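You operate a simulated robot arm through the tools that you are given. There is no shell and no other tool. Be economical: measure what you need, move in short steps, check, and stop when the job is done.

You run a simulated robot arm. Do the job below in one go: nothing can be reset, and whatever is moved stays where it is left.

JOB
Top up hopper three to its FILL line from the maize bag.
Fine: shut the lid after, bag back on the trolley; spill a teaspoon at most. Set down upright: what you pick out.

Only the result counts: the job must be done as asked and must still hold three seconds after the hand-in. Knocking over, shifting, dropping, spilling or breaking anything else fails it. Lids that push on must go on centred and level and be pressed home; caps that screw on are set level and turned clockwise until they are tight.

ROBOT AND FRAMES
A 6-joint arm with a two-finger parallel gripper on a trunk, on a base that drives. Base frame: it is fixed to the floor where the robot stands at the start and does not move with it; the origin is under the middle of the robot, x ahead of it, y to its left, z up. Units: mm, degrees, N and s.
With the tool pointing down near the work surface it reaches from about 140 to 840 mm from the robot's upright axis, wherever it stands. Its first joint turns from -166.0 to 166.0 degrees. Places, roughly: beige bag, grey bag, yellow bag [-1000, 1000, 750]; hopper one [0, 600, 700]; hopper three [500, 0, 700]; hopper two [300, 300, 700]; lid of hopper three [500, 0, 1000]. Payload 3.91 kg.
The TCP is the grasp point between the finger pads, 30 mm short of the fingertips. In the tool frame z runs along the fingers and y along their closing line. Largest opening 110 mm; finger width 20, thickness 10; the body of the gripper, 48 by 112 mm, starts 55 mm behind the TCP.
Orientation is that of the tool frame in the base frame, as a unit quaternion [x, y, z, w]. With the fingers straight down and closing along the base's y, the tool's x points along the base's -x, its y along +y and its z along -z.

CONTROLS
- The arm moves only by the tool move_arm. Its argument "rows" is a list of rows, each an object (a shift or turn left out is 0, a gripper value left out holds the last) with "jaw": the finger opening in mm, from 0 to 110; "xyz": the shift along the base's x, y, z in mm, a list of three; "delta_rot": the turn, a rotation vector about the base's x, y, z in degrees, a list of three. In form: [{"jaw": jaw, "xyz": [tx, ty, tz], "delta_rot": [ax, ay, az]}, ...]. A call has 1 to 12 rows; each row is the pose to reach, as a shift and turn from the pose commanded when the call began. Rows are played at 5 a second. More than 50 mm and 8.6 degrees between two rows, or a gripper value outside its range, and nothing of the call is played. A pose out of reach is approached as far as the arm can. The call stops where the force on the tool passes 90 N (or 10 N more than at its start, if that is more) or the arm is blocked; 0.2 s more then pass. The fingers move at their own pace (about 108 mm/s each) and stop on an object; they squeeze with about 27 N. The grip force told is the motor's: it shows also when the fingers shut on nothing. Time passes only in rows, and 0.2 s behind the last, so rows that repeat a pose let the fingers close. The reply holds the time, the measured pose of the TCP, the force on the tool along the base axes, the opening and the grip force, in the units named above and with some noise, with the torque about the TCP (base axes, N m) and any sound that the robot's microphone picked up.
- Cameras (640 x 400 px; columns grow to the right, rows downward): "scene" is now at [-112.6, 53.1, 1537.6]; the picture's right is [0.67, -0.74, 0.00], its down [-0.46, -0.42, -0.78] and it looks along [0.58, 0.52, -0.62] (base axes); focal length 272 px, centre (320, 200). "wrist" rides on the gripper at [77, 7, -114] in the tool frame; the picture's right is [-0.09, 1.00, 0.00], its down [-0.80, -0.07, -0.59] and it looks along [-0.59, -0.05, 0.80] (tool axes); focal length 270 px, centre (320, 200). There is no depth. A picture from a camera that has moved, and an enlarged one, comes with that camera's place and axes in the base frame and with its lens. The place of the scene camera against the robot may be out by one fixed shift of up to 12 mm in any direction.
- snapshot(camera): a new picture of that camera. It takes no simulated time.
- slide_trunk(by): slides the trunk up (or, below 0, down) by that many mm; the arm and the scene camera ride with it, the base frame stays. It gives what a move gives, with no picture.
- drive_base(legs): drives the robot by 1 to 6 legs, each [ahead, left, turn to the left] in mm, mm and degrees, along the robot's own axes; the way and the turn of a leg run together, so that a leg with both is an arc; at most 1500 mm and 180 degrees a leg. The arm and the cameras ride along, it lands a little off, and it stops where it bumps. It gives what a move gives.
- head_to(pan, tilt): turns the head with the scene camera to pan (to the left, within 86 degrees either way) and tilt (down, from -29 to 69), counted from straight ahead of the robot. It gives what a move gives.
- close_up(camera, box): a new picture of the part [left, top, right, bottom] of that camera's present view, enlarged. It takes no simulated time.
- job_done(): hands the job in; it is judged then, once.

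Work in short steps. Places have to be worked out from the pictures, the camera data and where the tool is seen: move nearer, look again, correct. Check each grasp and each placing, and mend what went wrong. You have 120 turns and 98 pictures in all, those below and enlarged ones among them. Open the gripper and draw the arm clear of the work before you hand the job in, unless the task says otherwise; then end with one line.

The tools are called after "Request:" as a command line: name --argument value ..., lists and objects as JSON in quotes. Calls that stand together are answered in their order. move_arm: Moves the arm, as the interface text tells. Its arguments: {"type":"object","properties":{"rows":{"type":"array","items":{"type":"object","properties":{"jaw":{"type":"number"},"xyz":{"type":"array","items":{"type":"number"}},"delta_rot":{"type":"array","items":{"type":"number"}}}}}},"required":["rows"]} The other tools are called the same way: slide_trunk (by) slides the trunk up or down; drive_base (legs) drives the base; head_to (pan, tilt) turns the head that bears the scene camera; snapshot (camera) takes a picture; close_up (camera, box) takes an enlarged picture of a part of a camera's view; job_done () hands the job in.

At the start:

```text
time_s: 0.0
ee_pos: [412.7, 147.7, 1312.4]
ee_rot: [0.0, 1.0, 0.0, 0.0]
ft_force: [0.0, 0.5, -0.8]
wrist_torque: [0.01, 0.01, -0.01]
opening: 110.2
gripper_force: 0.1
trunk travel left (down, up): [-475.0, 65.0]
robot x, y, heading: [-1.5, -0.6, -0.1]
head pan, tilt: [42.0, 38.6]
```

scene: 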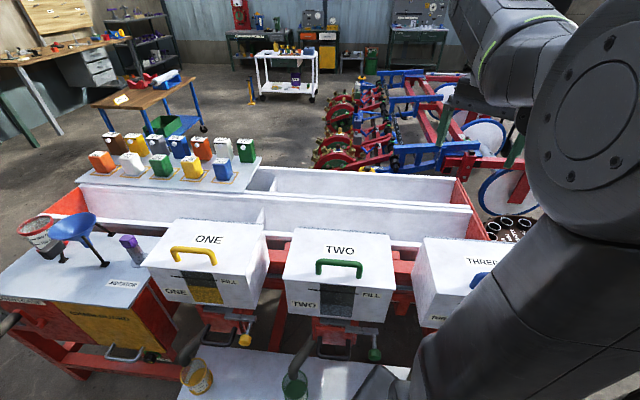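
wrist: 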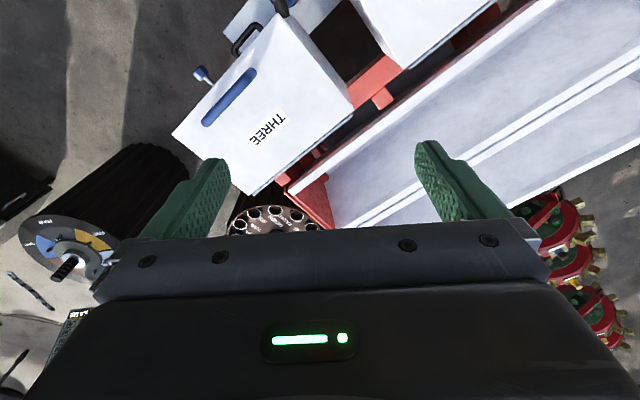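

I see three hoppers with handled lids, and hopper three partly hidden by the arm. I'll turn the head toward hopper three first, then look for the bags.

Request:
head_to --pan 0 --tilt 50

Request:
snapshot --camera "scene"

Request:
head_to --pan 86 --tilt 35

Request:
snapshot --camera "scene"

```text
time_s: 1.1
ee_pos: [412.8, 147.1, 1311.1]
ee_rot: [0.0, 1.0, 0.0, 0.0]
ft_force: [0.4, 0.4, -0.4]
wrist_torque: [0.03, -0.01, 0.0]
opening: 110.1
gripper_force: 0.1
trunk travel left (down, up): [-475.0, 65.0]
robot x, y, heading: [0.4, 0.6, 0.2]
head pan, tilt: [0.0, 50.0]
```

```text
95 pictures are left
camera scene: at [-99.5, -4.3, 1521.3], right [0.0, -1.0, 0.0], down [-0.77, 0.0, -0.64], along [0.64, 0.0, -0.77], focal length 272 px, centre (320, 200)
```

scene: 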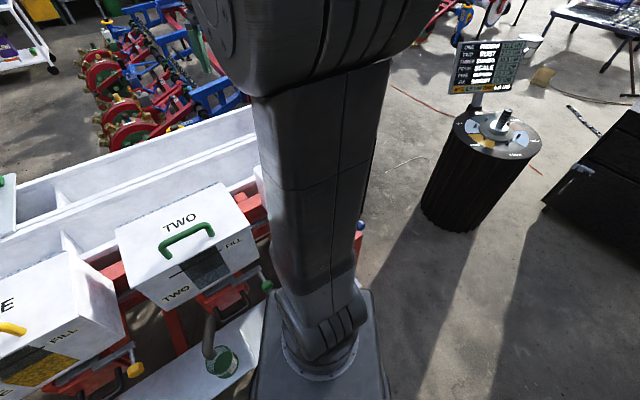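

```text
time_s: 2.7
ee_pos: [412.5, 147.8, 1312.7]
ee_rot: [0.0, 1.0, -0.001, 0.0]
ft_force: [0.4, -0.7, 0.5]
wrist_torque: [0.0, -0.01, 0.02]
opening: 109.9
gripper_force: 0.1
trunk travel left (down, up): [-475.0, 65.0]
robot x, y, heading: [-0.8, 0.6, -0.0]
head pan, tilt: [85.9, 35.0]
```

```text
94 pictures are left
camera scene: at [-170.2, 83.5, 1543.0], right [1.0, -0.07, 0.0], down [-0.04, -0.57, -0.82], along [0.06, 0.82, -0.57], focal length 272 px, centre (320, 200)
```

scene: 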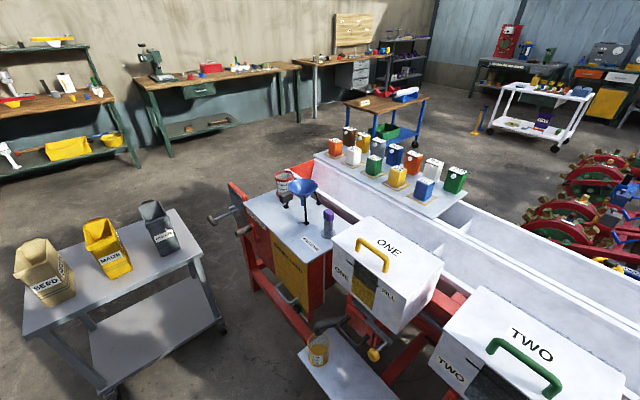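

The trolley has three open bags; I'll enlarge it to read the labels.

Request:
close_up --camera "scene" --box '[0, 180, 220, 320]'

Request:
close_up --camera "wrist" --box '[160, 0, 420, 200]'

```text
2.86 times, centred on (110, 250) of scene
camera zoom: at [-170.2, 83.5, 1543.0], right [1.0, -0.07, 0.0], down [-0.04, -0.57, -0.82], along [0.06, 0.82, -0.57], focal length 776 px, centre (920, 57)
```

zoom: 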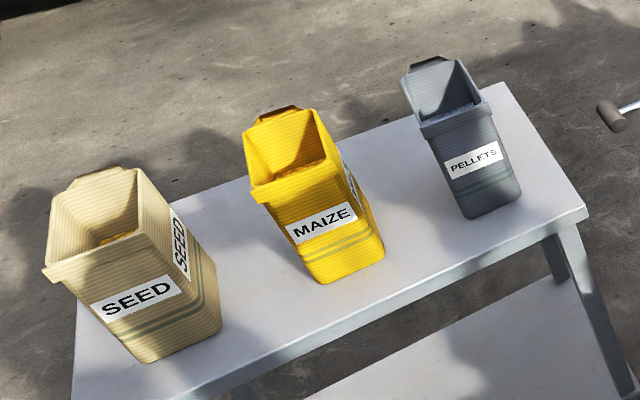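

```text
2.00 times, centred on (290, 100) of wrist
camera zoom: at [334.7, 154.3, 1426.5], right [0.09, 1.0, 0.0], down [0.8, -0.07, 0.59], along [0.59, -0.05, -0.8], focal length 541 px, centre (380, 400)
```

zoom: 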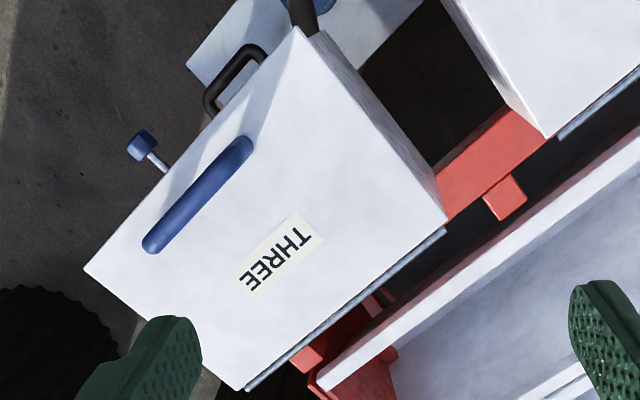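

The maize bag is the yellow one in the middle of the trolley. Hopper three's lid seems to be hinged at the trough side. I'll swing the arm to the right so the head can see hopper three.

Request:
move_arm --rows '[{"xyz": [15, -49, 0], "delta_rot": [0, 0, -7]}, {"xyz": [20, -98, 0], "delta_rot": [0, 0, -14]}, {"xyz": [22, -147, 0], "delta_rot": [0, 0, -21]}, {"xyz": [20, -196, 0], "delta_rot": [0, 0, -28]}, {"xyz": [10, -244, 0], "delta_rot": [0, 0, -35]}, {"xyz": [-8, -290, 0], "delta_rot": [0, 0, -42]}, {"xyz": [-30, -334, 0], "delta_rot": [0, 0, -49]}, {"xyz": [-58, -375, 0], "delta_rot": [0, 0, -56]}, {"xyz": [-90, -412, 0], "delta_rot": [0, 0, -63]}, {"xyz": [-128, -444, 0], "delta_rot": [0, 0, -70]}, {"xyz": [-170, -470, 0], "delta_rot": [0, 0, -77]}, {"xyz": [-214, -492, 0], "delta_rot": [0, 0, -84]}]'

Request:
head_to --pan 10 --tilt 50

Request:
snapshot --camera "scene"

```text
refused: row 1 steps farther than a row can; nothing moved
```

```text
time_s: 4.2
ee_pos: [412.6, 146.6, 1312.8]
ee_rot: [-0.001, 1.0, 0.0, -0.001]
ft_force: [1.4, -0.2, -0.5]
wrist_torque: [-0.01, 0.0, 0.03]
opening: 110.2
gripper_force: 0.0
trunk travel left (down, up): [-475.0, 65.0]
robot x, y, heading: [-2.7, -3.2, 0.2]
head pan, tilt: [10.0, 50.0]
```

```text
91 pictures are left
camera scene: at [-100.6, 9.1, 1521.3], right [0.17, -0.98, 0.0], down [-0.75, -0.13, -0.64], along [0.63, 0.11, -0.77], focal length 272 px, centre (320, 200)
```

scene: 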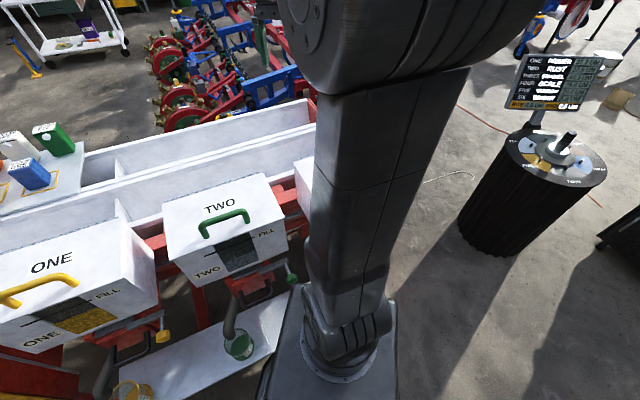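

The first step was just over 50 mm, so I'll repeat the swing with smaller steps.

Request:
move_arm --rows '[{"xyz": [12, -45, 0], "delta_rot": [0, 0, -7]}, {"xyz": [18, -92, 0], "delta_rot": [0, 0, -14]}, {"xyz": [20, -139, 0], "delta_rot": [0, 0, -21]}, {"xyz": [16, -186, 0], "delta_rot": [0, 0, -28]}, {"xyz": [5, -232, 0], "delta_rot": [0, 0, -35]}, {"xyz": [-12, -276, 0], "delta_rot": [0, 0, -42]}, {"xyz": [-35, -318, 0], "delta_rot": [0, 0, -49]}, {"xyz": [-63, -357, 0], "delta_rot": [0, 0, -56]}, {"xyz": [-95, -392, 0], "delta_rot": [0, 0, -63]}, {"xyz": [-132, -423, 0], "delta_rot": [0, 0, -70]}, {"xyz": [-172, -449, 0], "delta_rot": [0, 0, -77]}, {"xyz": [-215, -470, 0], "delta_rot": [0, 0, -84]}]'

Request:
head_to --pan 15 --tilt 50

Request:
snapshot --camera "scene"

```text
time_s: 6.8
ee_pos: [196.9, -322.9, 1313.1]
ee_rot: [0.67, 0.742, 0.0, 0.0]
ft_force: [0.4, -0.7, -0.6]
wrist_torque: [0.01, 0.02, -0.01]
opening: 109.8
gripper_force: 0.1
trunk travel left (down, up): [-475.0, 65.0]
robot x, y, heading: [0.8, -1.6, -0.2]
head pan, tilt: [10.0, 50.0]
```

```text
time_s: 7.4
ee_pos: [197.3, -323.0, 1312.8]
ee_rot: [0.669, 0.743, 0.0, 0.0]
ft_force: [0.5, 0.3, -0.1]
wrist_torque: [0.02, 0.01, -0.02]
opening: 110.0
gripper_force: 0.0
trunk travel left (down, up): [-475.0, 65.0]
robot x, y, heading: [1.3, 1.1, -0.0]
head pan, tilt: [15.0, 50.0]
```

```text
90 pictures are left
camera scene: at [-102.2, 15.4, 1521.3], right [0.26, -0.97, 0.0], down [-0.74, -0.2, -0.64], along [0.62, 0.17, -0.77], focal length 272 px, centre (320, 200)
```

scene: 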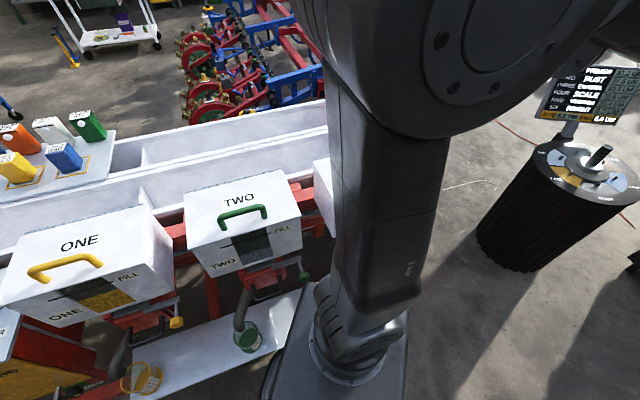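

The upper arm still hides hopper three, so I'll back off a little and turn 45° left to face the hopper row, with hopper three to the right of the arm.

Request:
drive_base --legs '[[-150, 0, 0], [0, 0, 45]]'

Request:
head_to --pan -35 --tilt 45

Request:
snapshot --camera "scene"

```text
time_s: 10.9
ee_pos: [217.7, -89.3, 1313.7]
ee_rot: [0.334, 0.942, 0.001, -0.001]
ft_force: [-0.1, 0.0, -0.5]
wrist_torque: [-0.01, 0.01, 0.0]
opening: 110.3
gripper_force: 0.1
trunk travel left (down, up): [-475.0, 65.0]
robot x, y, heading: [-152.8, 2.0, 44.9]
head pan, tilt: [15.0, 50.0]
```

```text
time_s: 12.0
ee_pos: [217.9, -89.1, 1313.4]
ee_rot: [0.335, 0.942, 0.0, 0.0]
ft_force: [-0.9, 0.3, 0.0]
wrist_torque: [-0.01, 0.0, 0.02]
opening: 109.9
gripper_force: 0.2
trunk travel left (down, up): [-475.0, 65.0]
robot x, y, heading: [-150.4, 1.1, 44.8]
head pan, tilt: [-35.0, 45.0]
```

```text
89 pictures are left
camera scene: at [-197.3, -110.5, 1528.2], right [0.17, -0.98, 0.0], down [-0.7, -0.12, -0.71], along [0.7, 0.12, -0.71], focal length 272 px, centre (320, 200)
```

scene: 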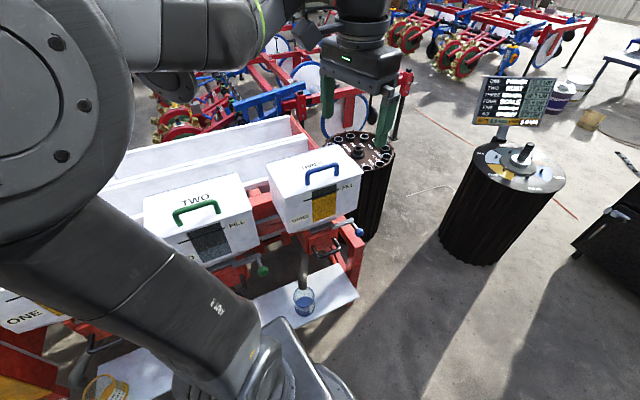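

Now hopper three is in clear view. I'll zoom in on it and on the sign.

Request:
close_up --camera "scene" --box '[250, 140, 380, 240]'

Request:
close_up --camera "scene" --box '[460, 60, 580, 140]'

```text
4.00 times, centred on (315, 190) of scene
camera zoom: at [-197.3, -110.5, 1528.2], right [0.17, -0.98, 0.0], down [-0.7, -0.12, -0.71], along [0.7, 0.12, -0.71], focal length 1086 px, centre (340, 240)
```

zoom: 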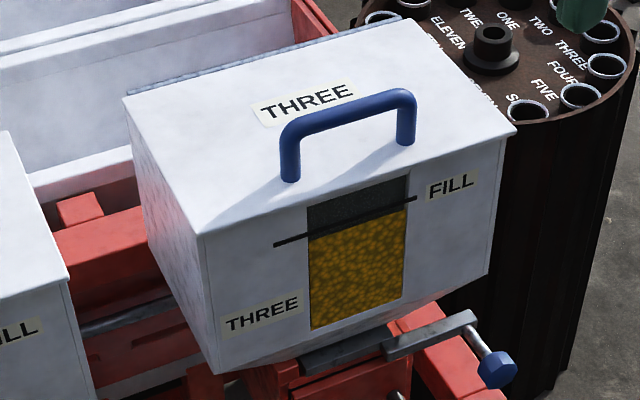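

```text
5.00 times, centred on (520, 100) of scene
camera zoom: at [-197.3, -110.5, 1528.2], right [0.17, -0.98, 0.0], down [-0.7, -0.12, -0.71], along [0.7, 0.12, -0.71], focal length 1357 px, centre (-680, 700)
```

zoom: 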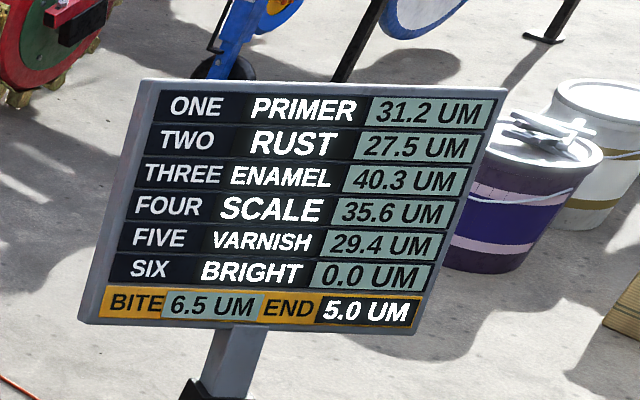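

The level at the window looks close to the FILL line already; I'll zoom in harder.

Request:
close_up --camera "scene" --box '[300, 175, 364, 225]'

Request:
close_up --camera "scene" --box '[250, 220, 378, 320]'

```text
8.00 times, centred on (332, 200) of scene
camera zoom: at [-197.3, -110.5, 1528.2], right [0.17, -0.98, 0.0], down [-0.7, -0.12, -0.71], along [0.7, 0.12, -0.71], focal length 2172 px, centre (224, 200)
```

zoom: 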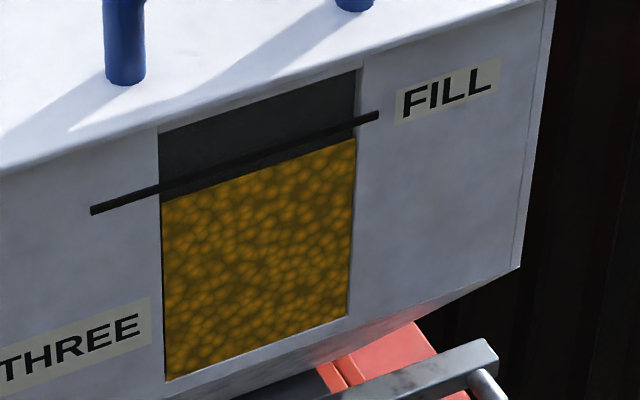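

```text
4.00 times, centred on (314, 270) of scene
camera zoom: at [-197.3, -110.5, 1528.2], right [0.17, -0.98, 0.0], down [-0.7, -0.12, -0.71], along [0.7, 0.12, -0.71], focal length 1086 px, centre (344, -80)
```

zoom: 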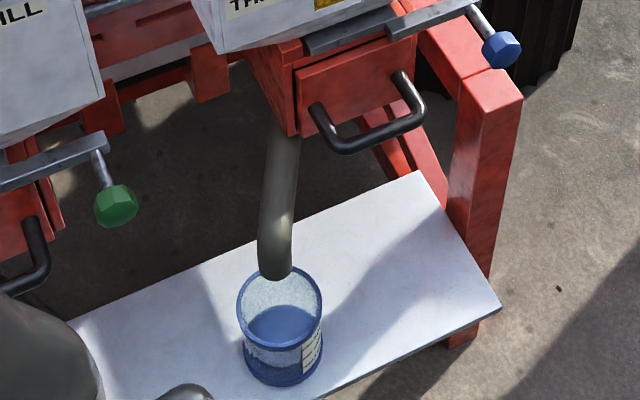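

Hopper three is a few mm under the line. From the two views I put its handle bar near (460, -6, 1003) running along (0.59, -0.80), with the hinge at about (597, 92, 945). I'll move above the handle with the jaws closing across the bar and check with the wrist camera.

Request:
move_arm --rows '[{"xyz": [35, 12, -20], "delta_rot": [0, 0, -2.5]}, {"xyz": [70, 24, -40], "delta_rot": [0, 0, -5]}, {"xyz": [105, 36, -60], "delta_rot": [0, 0, -7.5]}, {"xyz": [140, 48, -80], "delta_rot": [0, 0, -10]}, {"xyz": [175, 60, -105], "delta_rot": [0, 0, -12.5]}, {"xyz": [210, 72, -130], "delta_rot": [0, 0, -15]}, {"xyz": [242, 83, -155], "delta_rot": [0, 0, -15]}, {"xyz": [242, 83, -173], "delta_rot": [0, 0, -15]}]'

Request:
snapshot --camera "wrist"

Request:
snapshot --camera "scene"

```text
time_s: 13.8
ee_pos: [460.6, -6.7, 1139.7]
ee_rot: [0.455, 0.891, 0.0, 0.0]
ft_force: [1.0, 0.2, 0.0]
wrist_torque: [-0.05, 0.01, 0.01]
opening: 109.9
gripper_force: 0.1
trunk travel left (down, up): [-475.0, 65.0]
robot x, y, heading: [-147.1, 0.1, 44.8]
head pan, tilt: [-35.0, 45.0]
```

```text
84 pictures are left
camera wrist: at [419.3, 60.4, 1253.1], right [0.86, 0.51, 0.0], down [0.41, -0.69, 0.59], along [0.3, -0.51, -0.8], focal length 270 px, centre (320, 200)
```

wrist: 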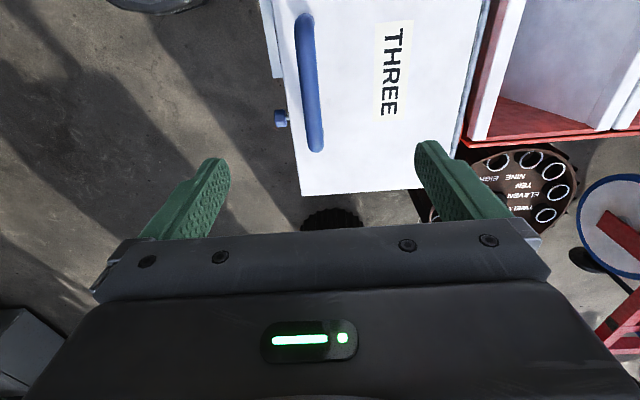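

```text
83 pictures are left
camera scene: at [-197.2, -110.6, 1528.2], right [0.17, -0.98, 0.0], down [-0.7, -0.12, -0.71], along [0.7, 0.12, -0.71], focal length 272 px, centre (320, 200)
```

scene: 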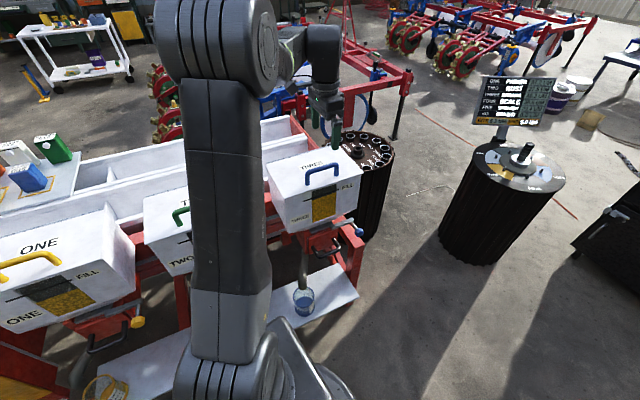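

The wrist view puts the bar's middle nearer (444, 2). I'll shift there and come lower, then look again to fix the height.

Request:
move_arm --rows '[{"xyz": [-16, 9, -35], "delta_rot": [0, 0, -1]}, {"xyz": [-16, 9, -75], "delta_rot": [0, 0, -1]}]'

Request:
snapshot --camera "wrist"

Request:
close_up --camera "scene" --box '[250, 80, 378, 180]'

```text
time_s: 14.4
ee_pos: [444.3, 2.3, 1063.6]
ee_rot: [0.462, 0.887, 0.0, 0.0]
ft_force: [0.3, 0.0, -0.5]
wrist_torque: [0.01, -0.01, 0.01]
opening: 110.0
gripper_force: 0.1
trunk travel left (down, up): [-475.0, 65.0]
robot x, y, heading: [-150.8, -2.6, 44.9]
head pan, tilt: [-35.0, 45.0]
```

```text
82 pictures are left
camera wrist: at [405.1, 70.2, 1177.3], right [0.87, 0.5, 0.0], down [0.4, -0.7, 0.6], along [0.3, -0.52, -0.8], focal length 270 px, centre (320, 200)
```

wrist: 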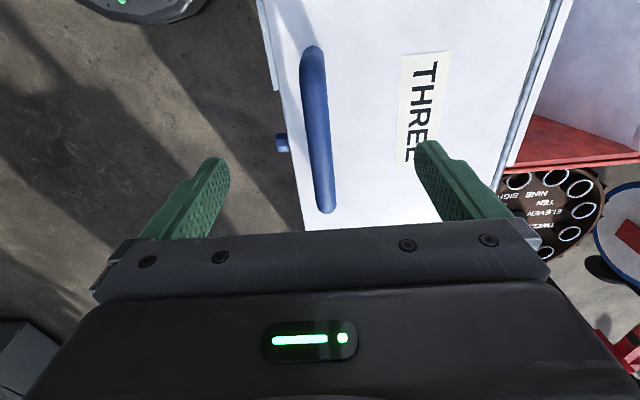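

```text
4.00 times, centred on (314, 130) of scene
camera zoom: at [-196.6, -110.5, 1528.2], right [0.17, -0.98, 0.0], down [-0.7, -0.12, -0.71], along [0.7, 0.12, -0.71], focal length 1086 px, centre (344, 480)
```

zoom: 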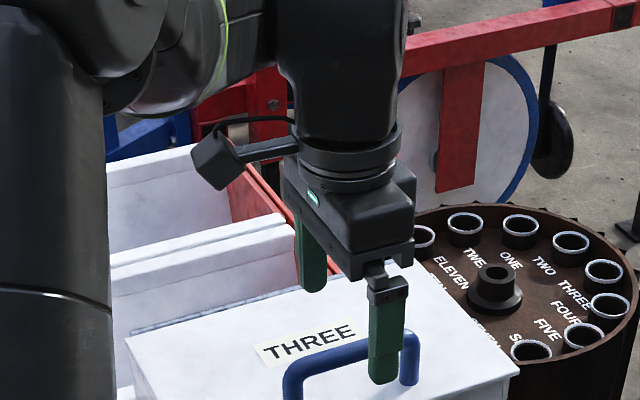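

The bar's midpoint works out at about (446, -2) with its axis near z 995, and the jaws straddle it. I'll go down 63 mm and close.

Request:
move_arm --rows '[{"xyz": [1, -3, -35]}, {"xyz": [1, -3, -63]}, {"xyz": [1, -3, -63], "jaw": 10}, {"xyz": [1, -3, -63], "jaw": 10}, {"xyz": [1, -3, -63], "jaw": 10}, {"xyz": [1, -3, -63], "jaw": 10}]'

Request:
snapshot --camera "wrist"

Request:
close_up --camera "scene" --box '[250, 100, 378, 200]'

```text
time_s: 15.8
ee_pos: [446.3, -0.2, 1002.2]
ee_rot: [0.462, 0.887, 0.0, 0.001]
ft_force: [4.5, 1.2, -1.0]
wrist_torque: [-0.16, -0.08, 0.82]
opening: 15.5
gripper_force: 45.4
trunk travel left (down, up): [-475.0, 65.0]
robot x, y, heading: [-148.6, -3.2, 45.1]
head pan, tilt: [-35.0, 45.0]
```

```text
80 pictures are left
camera wrist: at [406.8, 67.5, 1115.4], right [0.87, 0.5, 0.0], down [0.4, -0.7, 0.6], along [0.3, -0.52, -0.8], focal length 270 px, centre (320, 200)
```

wrist: 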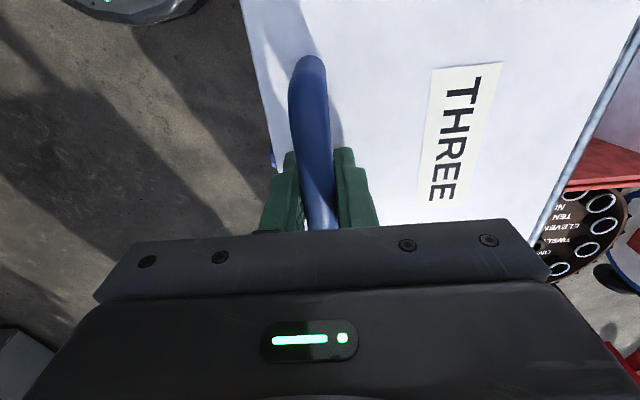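

```text
4.00 times, centred on (314, 150) of scene
camera zoom: at [-196.3, -110.2, 1528.2], right [0.17, -0.98, 0.0], down [-0.7, -0.12, -0.71], along [0.7, 0.12, -0.71], focal length 1086 px, centre (344, 400)
```

zoom: 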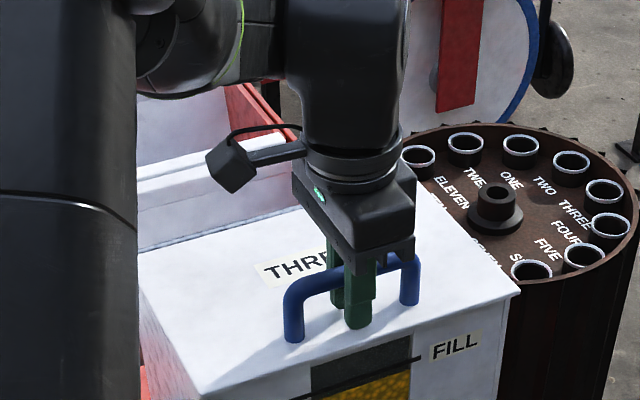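

The bar is gripped at 15.5 mm. I estimate the hinge about 176 mm behind it and 48 mm below, so I'll start lifting along that arc with the tool kept vertical, checking forces.

Request:
move_arm --rows '[{"xyz": [2.5, 1.7, 12], "jaw": 10}, {"xyz": [7, 4.9, 24.1]}, {"xyz": [11.5, 8, 36]}, {"xyz": [16.5, 11.5, 46.8]}]'

Request:
close_up --camera "scene" --box '[220, 60, 412, 210]'

```text
time_s: 16.8
ee_pos: [463.3, 13.0, 1046.8]
ee_rot: [0.463, 0.887, -0.001, 0.0]
ft_force: [5.2, 4.6, -12.5]
wrist_torque: [0.08, 0.28, 0.58]
opening: 15.7
gripper_force: 44.6
trunk travel left (down, up): [-475.0, 65.0]
robot x, y, heading: [-148.4, 0.1, 45.1]
head pan, tilt: [-35.0, 45.0]
```

```text
2.67 times, centred on (316, 135) of scene
camera zoom: at [-195.0, -109.8, 1528.2], right [0.17, -0.98, 0.0], down [-0.7, -0.12, -0.71], along [0.7, 0.12, -0.71], focal length 724 px, centre (331, 373)
```

zoom: 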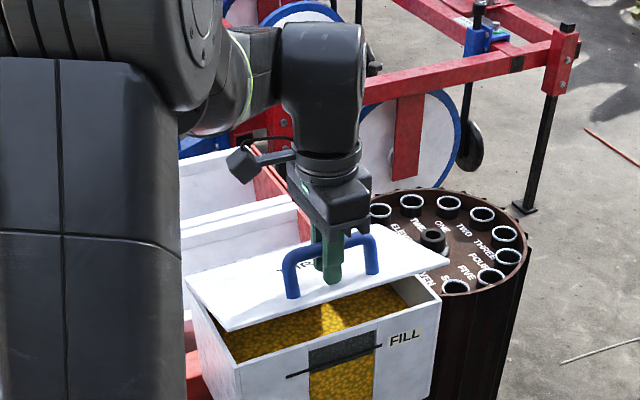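

The lid is rising smoothly, with about 12 N of lid weight. I'll continue the arc to about 56°.

Request:
move_arm --rows '[{"xyz": [6, 4, 11], "jaw": 10}, {"xyz": [12.1, 8.5, 20.7]}, {"xyz": [19, 13.3, 30.3]}, {"xyz": [26.4, 18.5, 39.2]}, {"xyz": [34.3, 24, 47.5]}, {"xyz": [42.7, 29.9, 55.2]}, {"xyz": [51.5, 36, 62]}, {"xyz": [60.6, 42.3, 68.1]}, {"xyz": [70, 49, 73.4]}, {"xyz": [79.9, 55.8, 78]}]'

Request:
close_up --camera "scene" --box '[220, 60, 412, 210]'

```text
time_s: 19.0
ee_pos: [543.0, 67.9, 1124.1]
ee_rot: [0.462, 0.887, 0.0, -0.002]
ft_force: [-2.3, 9.2, -27.0]
wrist_torque: [0.15, 0.17, 0.17]
opening: 15.7
gripper_force: 44.7
trunk travel left (down, up): [-475.0, 65.0]
robot x, y, heading: [-150.7, -1.0, 44.8]
head pan, tilt: [-35.0, 45.0]
```

```text
2.67 times, centred on (316, 135) of scene
camera zoom: at [-194.7, -108.9, 1528.4], right [0.17, -0.98, 0.0], down [-0.7, -0.12, -0.71], along [0.7, 0.12, -0.71], focal length 724 px, centre (331, 373)
```

zoom: 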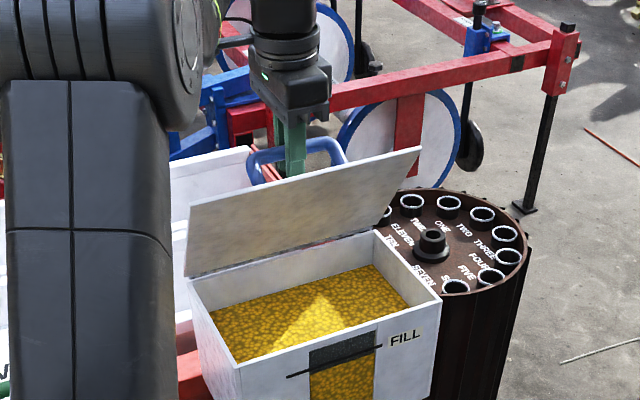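

The lid is about 56° open and I can see the grain inside. The downward load suggests my radius is slightly large, so I'll continue past vertical with a lower path.

Request:
move_arm --rows '[{"xyz": [10, 7, 1]}, {"xyz": [20.2, 14.1, 3.4]}, {"xyz": [30.5, 21.3, 5]}, {"xyz": [40.9, 28.6, 6.4]}, {"xyz": [51.4, 36, 6.2]}, {"xyz": [61.8, 43.2, 5.3]}, {"xyz": [72.1, 50.4, 3.8]}, {"xyz": [82.4, 57.6, 1]}]'

Request:
close_up --camera "scene" --box '[220, 60, 412, 210]'

```text
time_s: 20.8
ee_pos: [624.3, 125.5, 1124.8]
ee_rot: [0.463, 0.886, -0.001, -0.001]
ft_force: [-13.8, 2.7, -26.6]
wrist_torque: [0.02, 0.1, 0.13]
opening: 15.9
gripper_force: 44.6
trunk travel left (down, up): [-475.0, 65.0]
robot x, y, heading: [-150.6, 1.3, 44.5]
head pan, tilt: [-35.0, 45.0]
```

```text
2.67 times, centred on (316, 135) of scene
camera zoom: at [-196.1, -109.5, 1528.2], right [0.17, -0.98, 0.0], down [-0.7, -0.12, -0.71], along [0.7, 0.12, -0.71], focal length 724 px, centre (331, 373)
```

zoom: 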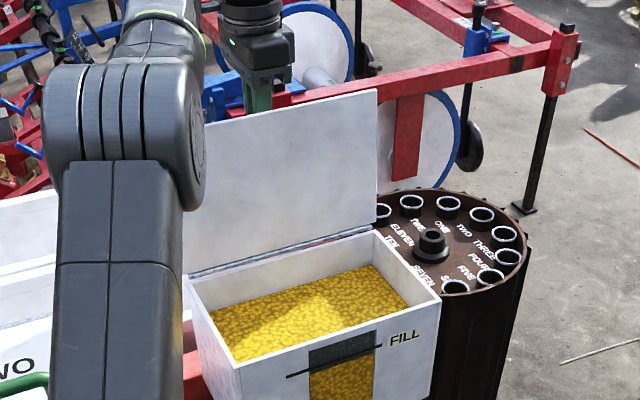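

The lid is near vertical; I'll go a bit further to find its resting stop.

Request:
move_arm --rows '[{"xyz": [10, 7, -4]}, {"xyz": [20, 14, -9]}, {"xyz": [29.5, 20.6, -14.5]}, {"xyz": [38.5, 27, -21]}]'

Request:
close_up --camera "scene" --box '[220, 60, 412, 210]'

```text
time_s: 21.8
ee_pos: [635.4, 143.6, 1107.7]
ee_rot: [0.462, 0.887, 0.001, 0.001]
ft_force: [23.0, -4.3, 24.7]
wrist_torque: [-0.1, -0.13, 0.09]
opening: 15.4
gripper_force: 45.5
out of reach, approached as far as the arm can: row 1, 2, 3, 4
trunk travel left (down, up): [-475.0, 65.0]
robot x, y, heading: [-148.6, 0.5, 44.8]
head pan, tilt: [-35.0, 45.0]
```

```text
2.67 times, centred on (316, 135) of scene
camera zoom: at [-196.2, -111.6, 1528.3], right [0.17, -0.98, 0.0], down [-0.7, -0.12, -0.71], along [0.7, 0.12, -0.71], focal length 724 px, centre (331, 373)
```

zoom: 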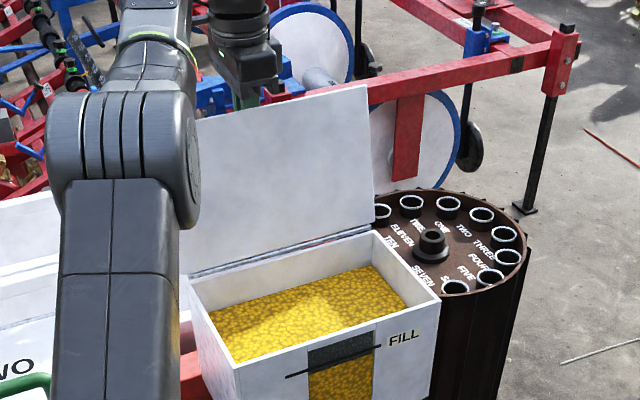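

The lid is about 92° open but the arm is at its limit. I'll drive a short 35 mm toward the hinge, holding the lid, to carry it further back.

Request:
drive_base --legs '[[35, -6, 0]]'

Request:
close_up --camera "scene" --box '[220, 60, 412, 210]'

```text
time_s: 22.7
ee_pos: [642.3, 146.7, 1104.4]
ee_rot: [0.466, 0.885, -0.016, -0.015]
ft_force: [-23.2, -4.5, 9.7]
wrist_torque: [-0.21, 0.16, 0.47]
opening: 15.7
gripper_force: 45.5
trunk travel left (down, up): [-475.0, 65.0]
robot x, y, heading: [-132.0, 13.7, 44.7]
head pan, tilt: [-35.0, 45.0]
stopped in leg 1: the force on the tool passed its limit at 97 N (the readings are from after the stop); the commanded pose is now the measured one
```

```text
2.67 times, centred on (316, 135) of scene
camera zoom: at [-184.5, -97.8, 1528.0], right [0.17, -0.99, 0.0], down [-0.69, -0.12, -0.71], along [0.7, 0.12, -0.7], focal length 724 px, centre (331, 373)
```

zoom: 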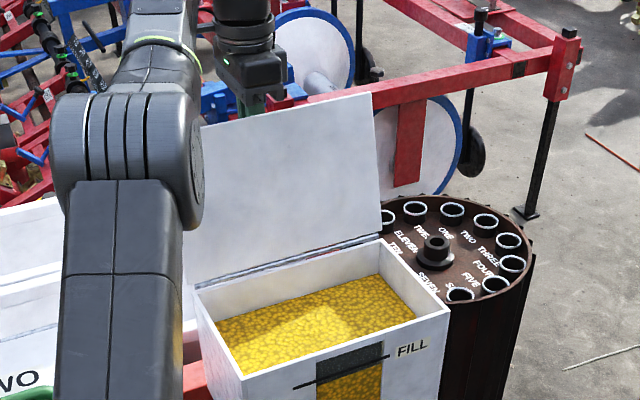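

The lid appears to have met its open stop at about 95°. I'll ease off slightly and open the jaws a little to see whether it stays.

Request:
move_arm --rows '[{"xyz": [-3, -2, 0]}, {"xyz": [-3, -2, 0], "jaw": 18}, {"xyz": [-3, -2, 0], "jaw": 24}, {"xyz": [-3, -2, 0], "jaw": 30}, {"xyz": [-3, -2, 0], "jaw": 30}]'

Request:
snapshot --camera "wrist"

Request:
close_up --camera "scene" --box '[220, 60, 412, 210]'

```text
time_s: 23.9
ee_pos: [644.2, 147.2, 1099.2]
ee_rot: [0.466, 0.884, -0.016, -0.016]
ft_force: [-0.8, -0.8, 0.4]
wrist_torque: [-0.01, -0.04, -0.01]
opening: 30.3
gripper_force: 0.0
trunk travel left (down, up): [-475.0, 65.0]
robot x, y, heading: [-130.7, 13.9, 44.8]
head pan, tilt: [-35.0, 45.0]
```

```text
73 pictures are left
camera wrist: at [610.1, 215.3, 1213.6], right [0.87, 0.49, -0.04], down [0.42, -0.69, 0.59], along [0.26, -0.53, -0.81], focal length 270 px, centre (320, 200)
```

wrist: 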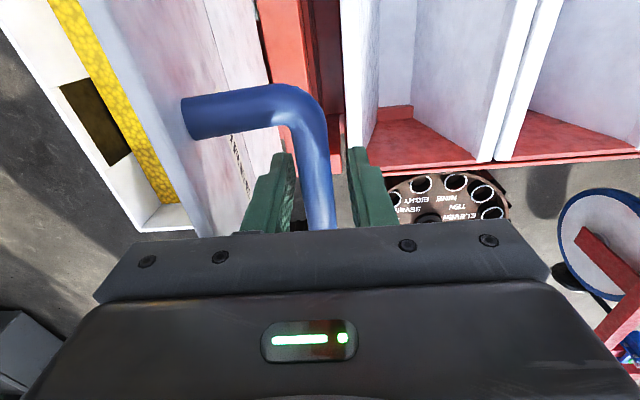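

```text
2.67 times, centred on (316, 135) of scene
camera zoom: at [-178.6, -96.6, 1528.2], right [0.17, -0.99, 0.0], down [-0.7, -0.12, -0.71], along [0.7, 0.12, -0.71], focal length 724 px, centre (331, 373)
```

zoom: 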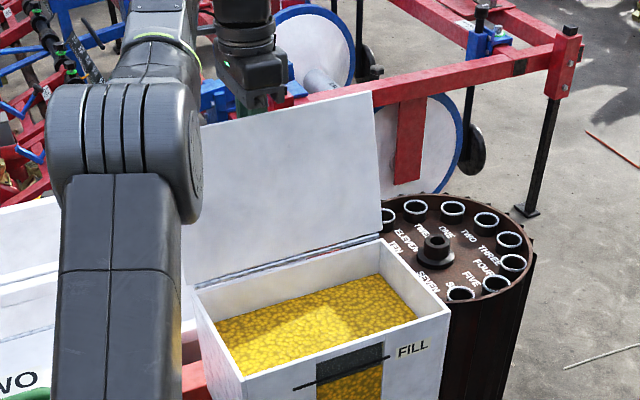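

The lid rests open by itself. I'll lift straight up off the handle and draw the arm back toward the robot.

Request:
move_arm --rows '[{"xyz": [0, 0, 40], "jaw": 30}, {"xyz": [0, 0, 80]}, {"xyz": [0, 0, 120]}, {"xyz": [0, 0, 150]}, {"xyz": [-35, -20, 170]}, {"xyz": [-75, -40, 190]}, {"xyz": [-115, -60, 200]}, {"xyz": [-155, -80, 205]}, {"xyz": [-195, -100, 210]}, {"xyz": [-235, -115, 210]}]'

Request:
snapshot --camera "wrist"

Request:
snapshot --camera "scene"

```text
time_s: 26.1
ee_pos: [408.3, 30.2, 1310.0]
ee_rot: [0.466, 0.884, -0.016, -0.014]
ft_force: [0.5, -1.0, 0.1]
wrist_torque: [-0.01, 0.0, -0.03]
opening: 30.0
gripper_force: 0.1
out of reach, approached as far as the arm can: row 1, 2, 3, 4, 5, 6, 7
trunk travel left (down, up): [-475.0, 65.0]
robot x, y, heading: [-131.3, 12.0, 44.8]
head pan, tilt: [-35.0, 45.0]
```

```text
71 pictures are left
camera wrist: at [373.7, 99.2, 1424.7], right [0.87, 0.49, -0.04], down [0.42, -0.69, 0.59], along [0.26, -0.53, -0.81], focal length 270 px, centre (320, 200)
```

wrist: 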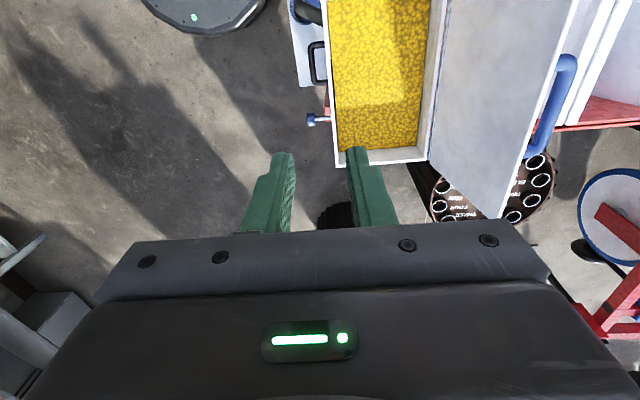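

```text
70 pictures are left
camera scene: at [-180.2, -96.9, 1528.1], right [0.17, -0.99, 0.0], down [-0.7, -0.12, -0.71], along [0.7, 0.12, -0.71], focal length 272 px, centre (320, 200)
```

scene: 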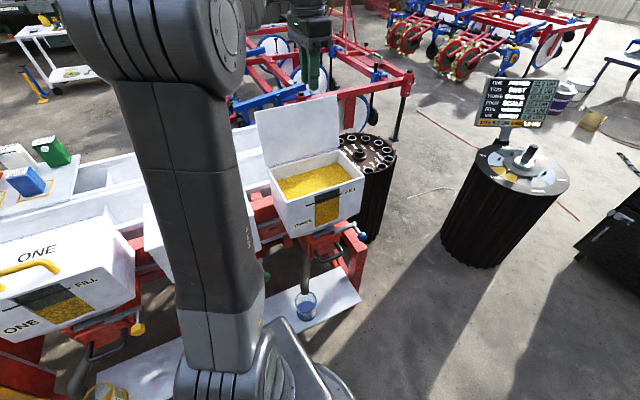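

The lid stands open cleanly. Now I'll back away, turn to face the trolley and drive to about 550 mm in front of the maize bag (my rough estimate is (-878, 806)).

Request:
drive_base --legs '[[-60, 0, 0], [0, 0, 69], [500, 300, 0]]'

Request:
head_to --pan 0 --tilt 45

Request:
snapshot --camera "scene"

```text
time_s: 33.0
ee_pos: [-473.8, 816.7, 1308.1]
ee_rot: [-0.118, 0.993, -0.022, -0.004]
ft_force: [-0.1, 0.0, 0.3]
wrist_torque: [-0.02, 0.01, 0.03]
opening: 30.1
gripper_force: 0.1
trunk travel left (down, up): [-475.0, 65.0]
robot x, y, heading: [-648.1, 303.9, 113.7]
head pan, tilt: [-35.0, 45.0]
```

```text
time_s: 34.0
ee_pos: [-473.3, 818.2, 1310.1]
ee_rot: [-0.117, 0.993, -0.022, -0.004]
ft_force: [-1.0, -1.3, 0.0]
wrist_torque: [0.01, 0.01, 0.01]
opening: 29.8
gripper_force: 0.1
trunk travel left (down, up): [-475.0, 65.0]
robot x, y, heading: [-648.9, 306.1, 113.9]
head pan, tilt: [0.0, 45.0]
```

```text
69 pictures are left
camera scene: at [-621.0, 219.5, 1528.2], right [0.91, 0.4, 0.0], down [0.29, -0.65, -0.71], along [-0.29, 0.65, -0.71], focal length 272 px, centre (320, 200)
```

scene: 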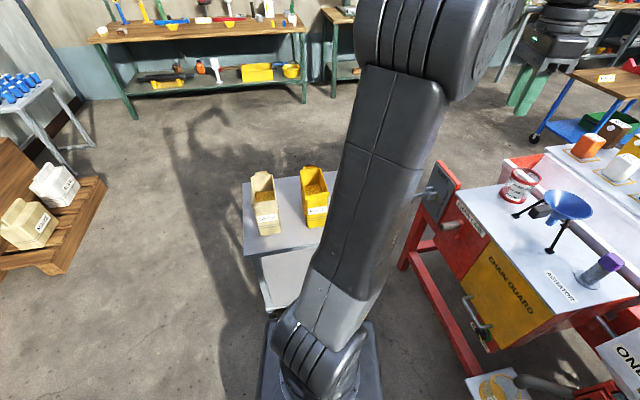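

The maize bag is nearly dead ahead. I'll zoom on it.

Request:
close_up --camera "scene" --box '[236, 155, 346, 241]'

```text
4.65 times, centred on (291, 198) of scene
camera zoom: at [-621.0, 219.5, 1528.2], right [0.91, 0.4, 0.0], down [0.29, -0.65, -0.71], along [-0.29, 0.65, -0.71], focal length 1263 px, centre (455, 209)
```

zoom: 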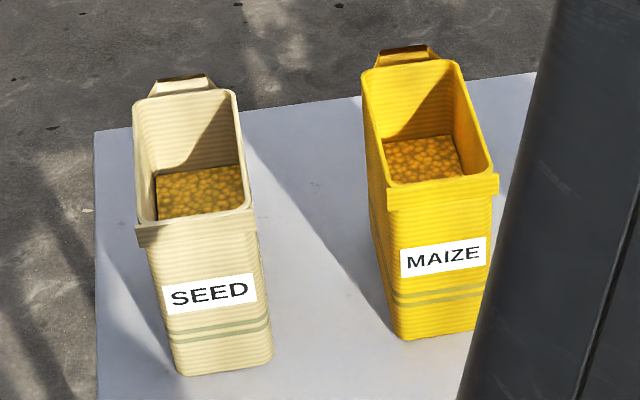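

The bag's narrow face points at me, so I'll grip its long sides from the front with the tool horizontal and pour forward later. First I back off 150 mm for room and swing the arm to a standoff, yawing the tool by -71°.

Request:
drive_base --legs '[[-150, 0, 0]]'

Request:
move_arm --rows '[{"xyz": [-31, -3, -10], "delta_rot": [0, 0, -6], "jaw": 110}, {"xyz": [-62, -6, -20], "delta_rot": [0, 0, -12]}, {"xyz": [-93, -9, -40], "delta_rot": [0, 0, -18]}, {"xyz": [-125, -12, -65], "delta_rot": [0, 0, -24]}, {"xyz": [-157, -16, -90], "delta_rot": [0, 0, -30]}, {"xyz": [-190, -20, -115], "delta_rot": [0, 0, -36]}, {"xyz": [-222, -24, -140], "delta_rot": [0, 0, -42]}, {"xyz": [-254, -28, -165], "delta_rot": [0, 0, -48]}, {"xyz": [-286, -32, -190], "delta_rot": [0, 0, -54]}, {"xyz": [-318, -36, -215], "delta_rot": [0, 0, -60]}, {"xyz": [-350, -40, -240], "delta_rot": [0, 0, -66]}, {"xyz": [-380, -44, -265], "delta_rot": [0, 0, -71]}]'

Request:
snapshot --camera "scene"

```text
time_s: 35.4
ee_pos: [-411.3, 678.2, 1309.0]
ee_rot: [-0.119, 0.993, -0.022, -0.004]
ft_force: [0.3, 0.1, -0.9]
wrist_torque: [0.03, 0.0, -0.01]
opening: 29.9
gripper_force: 0.1
trunk travel left (down, up): [-475.0, 65.0]
robot x, y, heading: [-590.9, 167.3, 113.7]
head pan, tilt: [0.0, 45.0]
```

```text
time_s: 38.0
ee_pos: [-774.3, 646.3, 1041.9]
ee_rot: [0.475, 0.88, -0.022, -0.019]
ft_force: [0.0, -0.4, -0.6]
wrist_torque: [-0.05, 0.01, -0.01]
opening: 110.0
gripper_force: 0.1
out of reach, approached as far as the arm can: row 12
trunk travel left (down, up): [-475.0, 65.0]
robot x, y, heading: [-591.0, 163.1, 114.1]
head pan, tilt: [0.0, 45.0]
```

```text
67 pictures are left
camera scene: at [-559.1, 82.9, 1528.3], right [0.91, 0.41, 0.0], down [0.29, -0.65, -0.71], along [-0.29, 0.65, -0.71], focal length 272 px, centre (320, 200)
```

scene: 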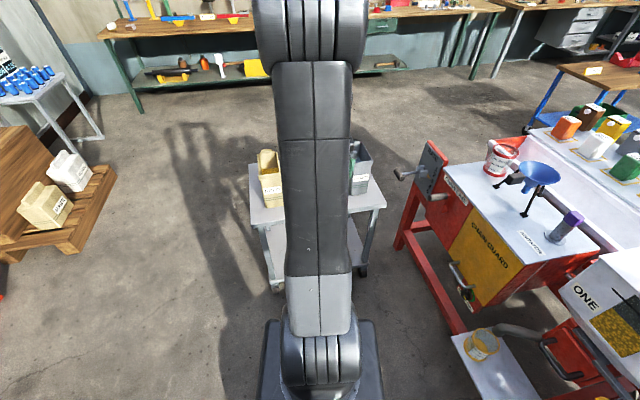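

The standoff was nearly reached. Next I'll pitch the tool up toward horizontal around its closing axis in two steps, watching for reach warnings.

Request:
move_arm --rows '[{"delta_rot": [6.9, 4.5, 0]}, {"delta_rot": [13.8, 9, 0]}, {"delta_rot": [20.7, 13.5, 0]}, {"delta_rot": [27.5, 18, 0]}, {"delta_rot": [34.3, 22.5, 0]}, {"delta_rot": [41.1, 27, 0]}, {"delta_rot": [47.9, 31.5, 0]}, {"delta_rot": [54.7, 36, 0]}, {"delta_rot": [61.5, 40.4, 0]}, {"delta_rot": [68.2, 44.8, 0]}, {"delta_rot": [75, 49.2, 0]}]'

Request:
snapshot --camera "wrist"

```text
time_s: 40.4
ee_pos: [-774.5, 644.8, 1041.0]
ee_rot: [-0.325, -0.625, -0.32, 0.634]
ft_force: [-0.1, 0.2, -0.4]
wrist_torque: [-0.02, -0.02, -0.02]
opening: 109.8
gripper_force: 0.0
trunk travel left (down, up): [-475.0, 65.0]
robot x, y, heading: [-589.9, 167.6, 113.8]
head pan, tilt: [0.0, 45.0]
```

```text
66 pictures are left
camera wrist: at [-701.4, 555.6, 1117.8], right [0.81, 0.58, -0.1], down [0.28, -0.52, -0.81], along [-0.52, 0.62, -0.58], focal length 270 px, centre (320, 200)
```

wrist: 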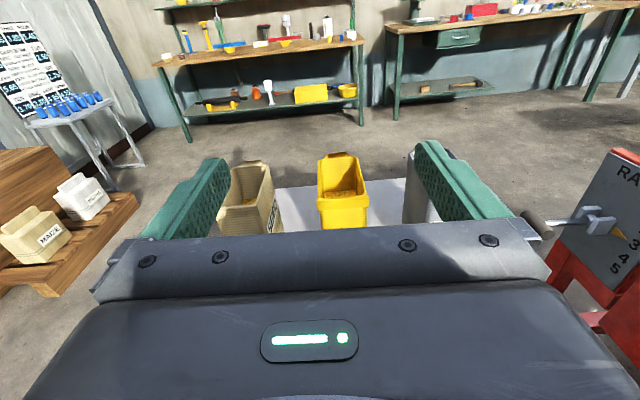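

The tool is horizontal, x up. I'll zoom on the bag from this vantage.

Request:
close_up --camera "wrist" --box '[210, 140, 420, 240]'

```text
3.05 times, centred on (315, 190) of wrist
camera zoom: at [-701.4, 555.6, 1117.8], right [0.81, 0.58, -0.1], down [0.28, -0.52, -0.81], along [-0.52, 0.62, -0.58], focal length 824 px, centre (335, 230)
```

zoom: 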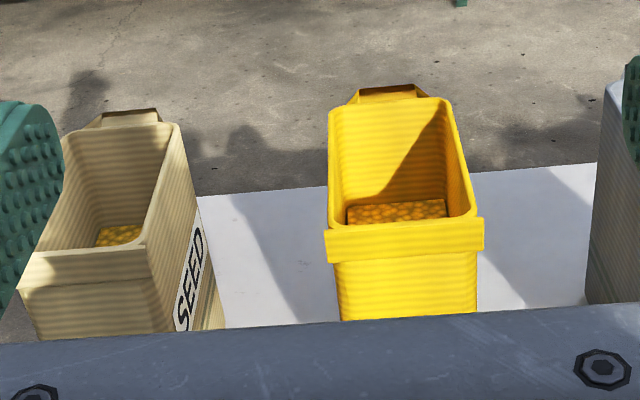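

I need a second viewpoint to fix the bag's distance. I'll lower the tool by 100 mm and look again.

Request:
move_arm --rows '[{"xyz": [0, 0, -35]}, {"xyz": [0, 0, -70]}, {"xyz": [0, 0, -100]}]'

Request:
close_up --camera "wrist" --box '[210, 90, 420, 220]'

```text
time_s: 41.2
ee_pos: [-773.5, 644.2, 942.8]
ee_rot: [-0.325, -0.625, -0.32, 0.634]
ft_force: [-0.3, -0.3, 0.2]
wrist_torque: [0.0, 0.02, -0.01]
opening: 109.8
gripper_force: 0.1
trunk travel left (down, up): [-475.0, 65.0]
robot x, y, heading: [-586.3, 165.2, 113.6]
head pan, tilt: [0.0, 45.0]
```

```text
3.05 times, centred on (315, 155) of wrist
camera zoom: at [-701.2, 555.5, 1017.8], right [0.81, 0.58, -0.1], down [0.28, -0.52, -0.81], along [-0.52, 0.62, -0.58], focal length 824 px, centre (335, 337)
```

zoom: 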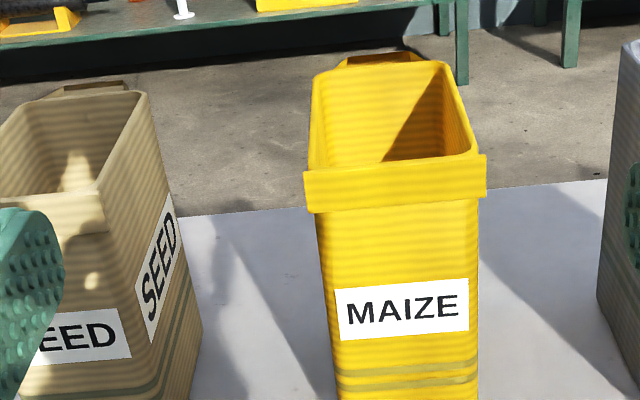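

Triangulating: rim z≈855, front lip 87 mm wide centred at (-905, 859), bag pointing along 127°, table about z 665. I'll bring the tool down to z 790 and forward to stop just short of the bag, then check alignment.

Request:
move_arm --rows '[{"xyz": [0, 22, -25], "delta_rot": [0, 0, 0.5], "jaw": 110}, {"xyz": [-10, 50, -55], "delta_rot": [0, 0, 1]}, {"xyz": [-28, 75, -85], "delta_rot": [0, 0, 1.3]}, {"xyz": [-48, 102, -115], "delta_rot": [0, 0, 1.3]}, {"xyz": [-68, 129, -140], "delta_rot": [0, 0, 1.3]}, {"xyz": [-87, 157, -153], "delta_rot": [0, 0, 1.3]}]'

Request:
snapshot --camera "wrist"

```text
time_s: 42.6
ee_pos: [-861.8, 802.5, 789.7]
ee_rot: [-0.318, -0.629, -0.313, 0.637]
ft_force: [-0.5, 0.2, 0.1]
wrist_torque: [0.03, 0.0, 0.03]
opening: 110.1
gripper_force: 0.2
trunk travel left (down, up): [-475.0, 65.0]
robot x, y, heading: [-588.1, 168.8, 113.9]
head pan, tilt: [0.0, 45.0]
```

```text
63 pictures are left
camera wrist: at [-787.8, 715.5, 864.8], right [0.79, 0.6, -0.1], down [0.29, -0.52, -0.8], along [-0.53, 0.61, -0.59], focal length 270 px, centre (320, 200)
```

wrist: 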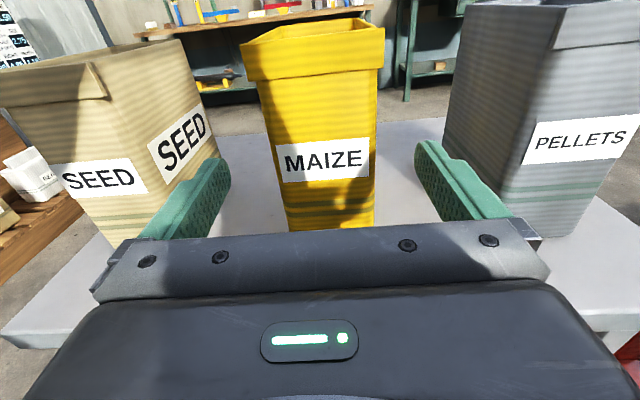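

The bag sits centred between the fingers with good clearance to both neighbours. I'll advance 108 mm and close.

Request:
move_arm --rows '[{"xyz": [-22, 29, 0]}, {"xyz": [-44, 58, 0]}, {"xyz": [-65, 86, 0]}, {"xyz": [-65, 86, 0], "jaw": 90}, {"xyz": [-65, 86, 0], "jaw": 60}, {"xyz": [-65, 86, 0], "jaw": 60}, {"xyz": [-65, 86, 0], "jaw": 60}]'

Request:
snapshot --camera "wrist"

Request:
close_up --camera "scene" --box '[230, 130, 430, 255]'

```text
time_s: 44.2
ee_pos: [-925.7, 887.5, 789.3]
ee_rot: [-0.318, -0.628, -0.313, 0.638]
ft_force: [3.9, 5.6, 2.7]
wrist_torque: [0.32, -0.35, -0.3]
opening: 85.0
gripper_force: 27.5
trunk travel left (down, up): [-475.0, 65.0]
robot x, y, heading: [-585.3, 168.2, 114.0]
head pan, tilt: [0.0, 45.0]
```

```text
62 pictures are left
camera wrist: at [-851.4, 800.2, 864.4], right [0.8, 0.6, -0.1], down [0.29, -0.52, -0.81], along [-0.53, 0.61, -0.58], focal length 270 px, centre (320, 200)
```

wrist: 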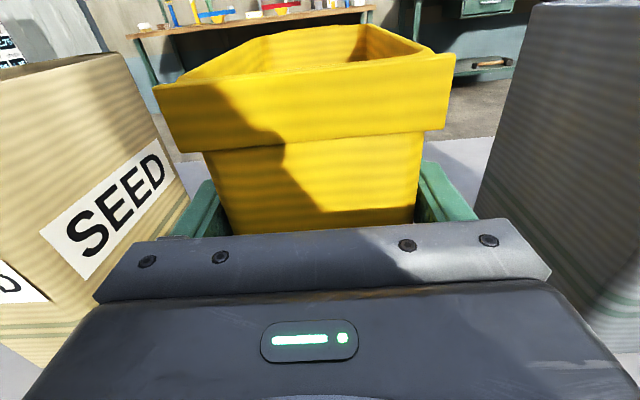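

```text
3.20 times, centred on (330, 192) of scene
camera zoom: at [-559.5, 82.2, 1528.2], right [0.91, 0.41, 0.0], down [0.29, -0.65, -0.71], along [-0.29, 0.65, -0.71], focal length 869 px, centre (288, 224)
```

zoom: 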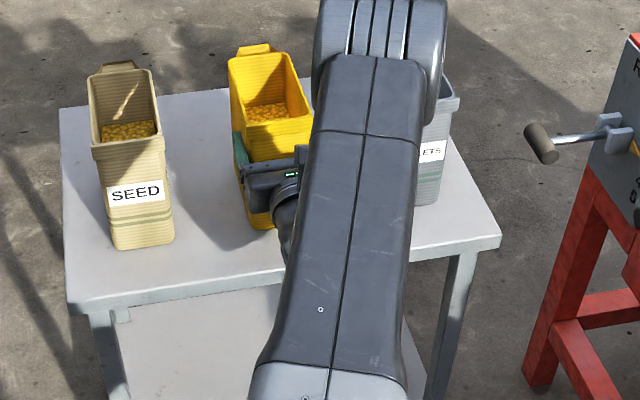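

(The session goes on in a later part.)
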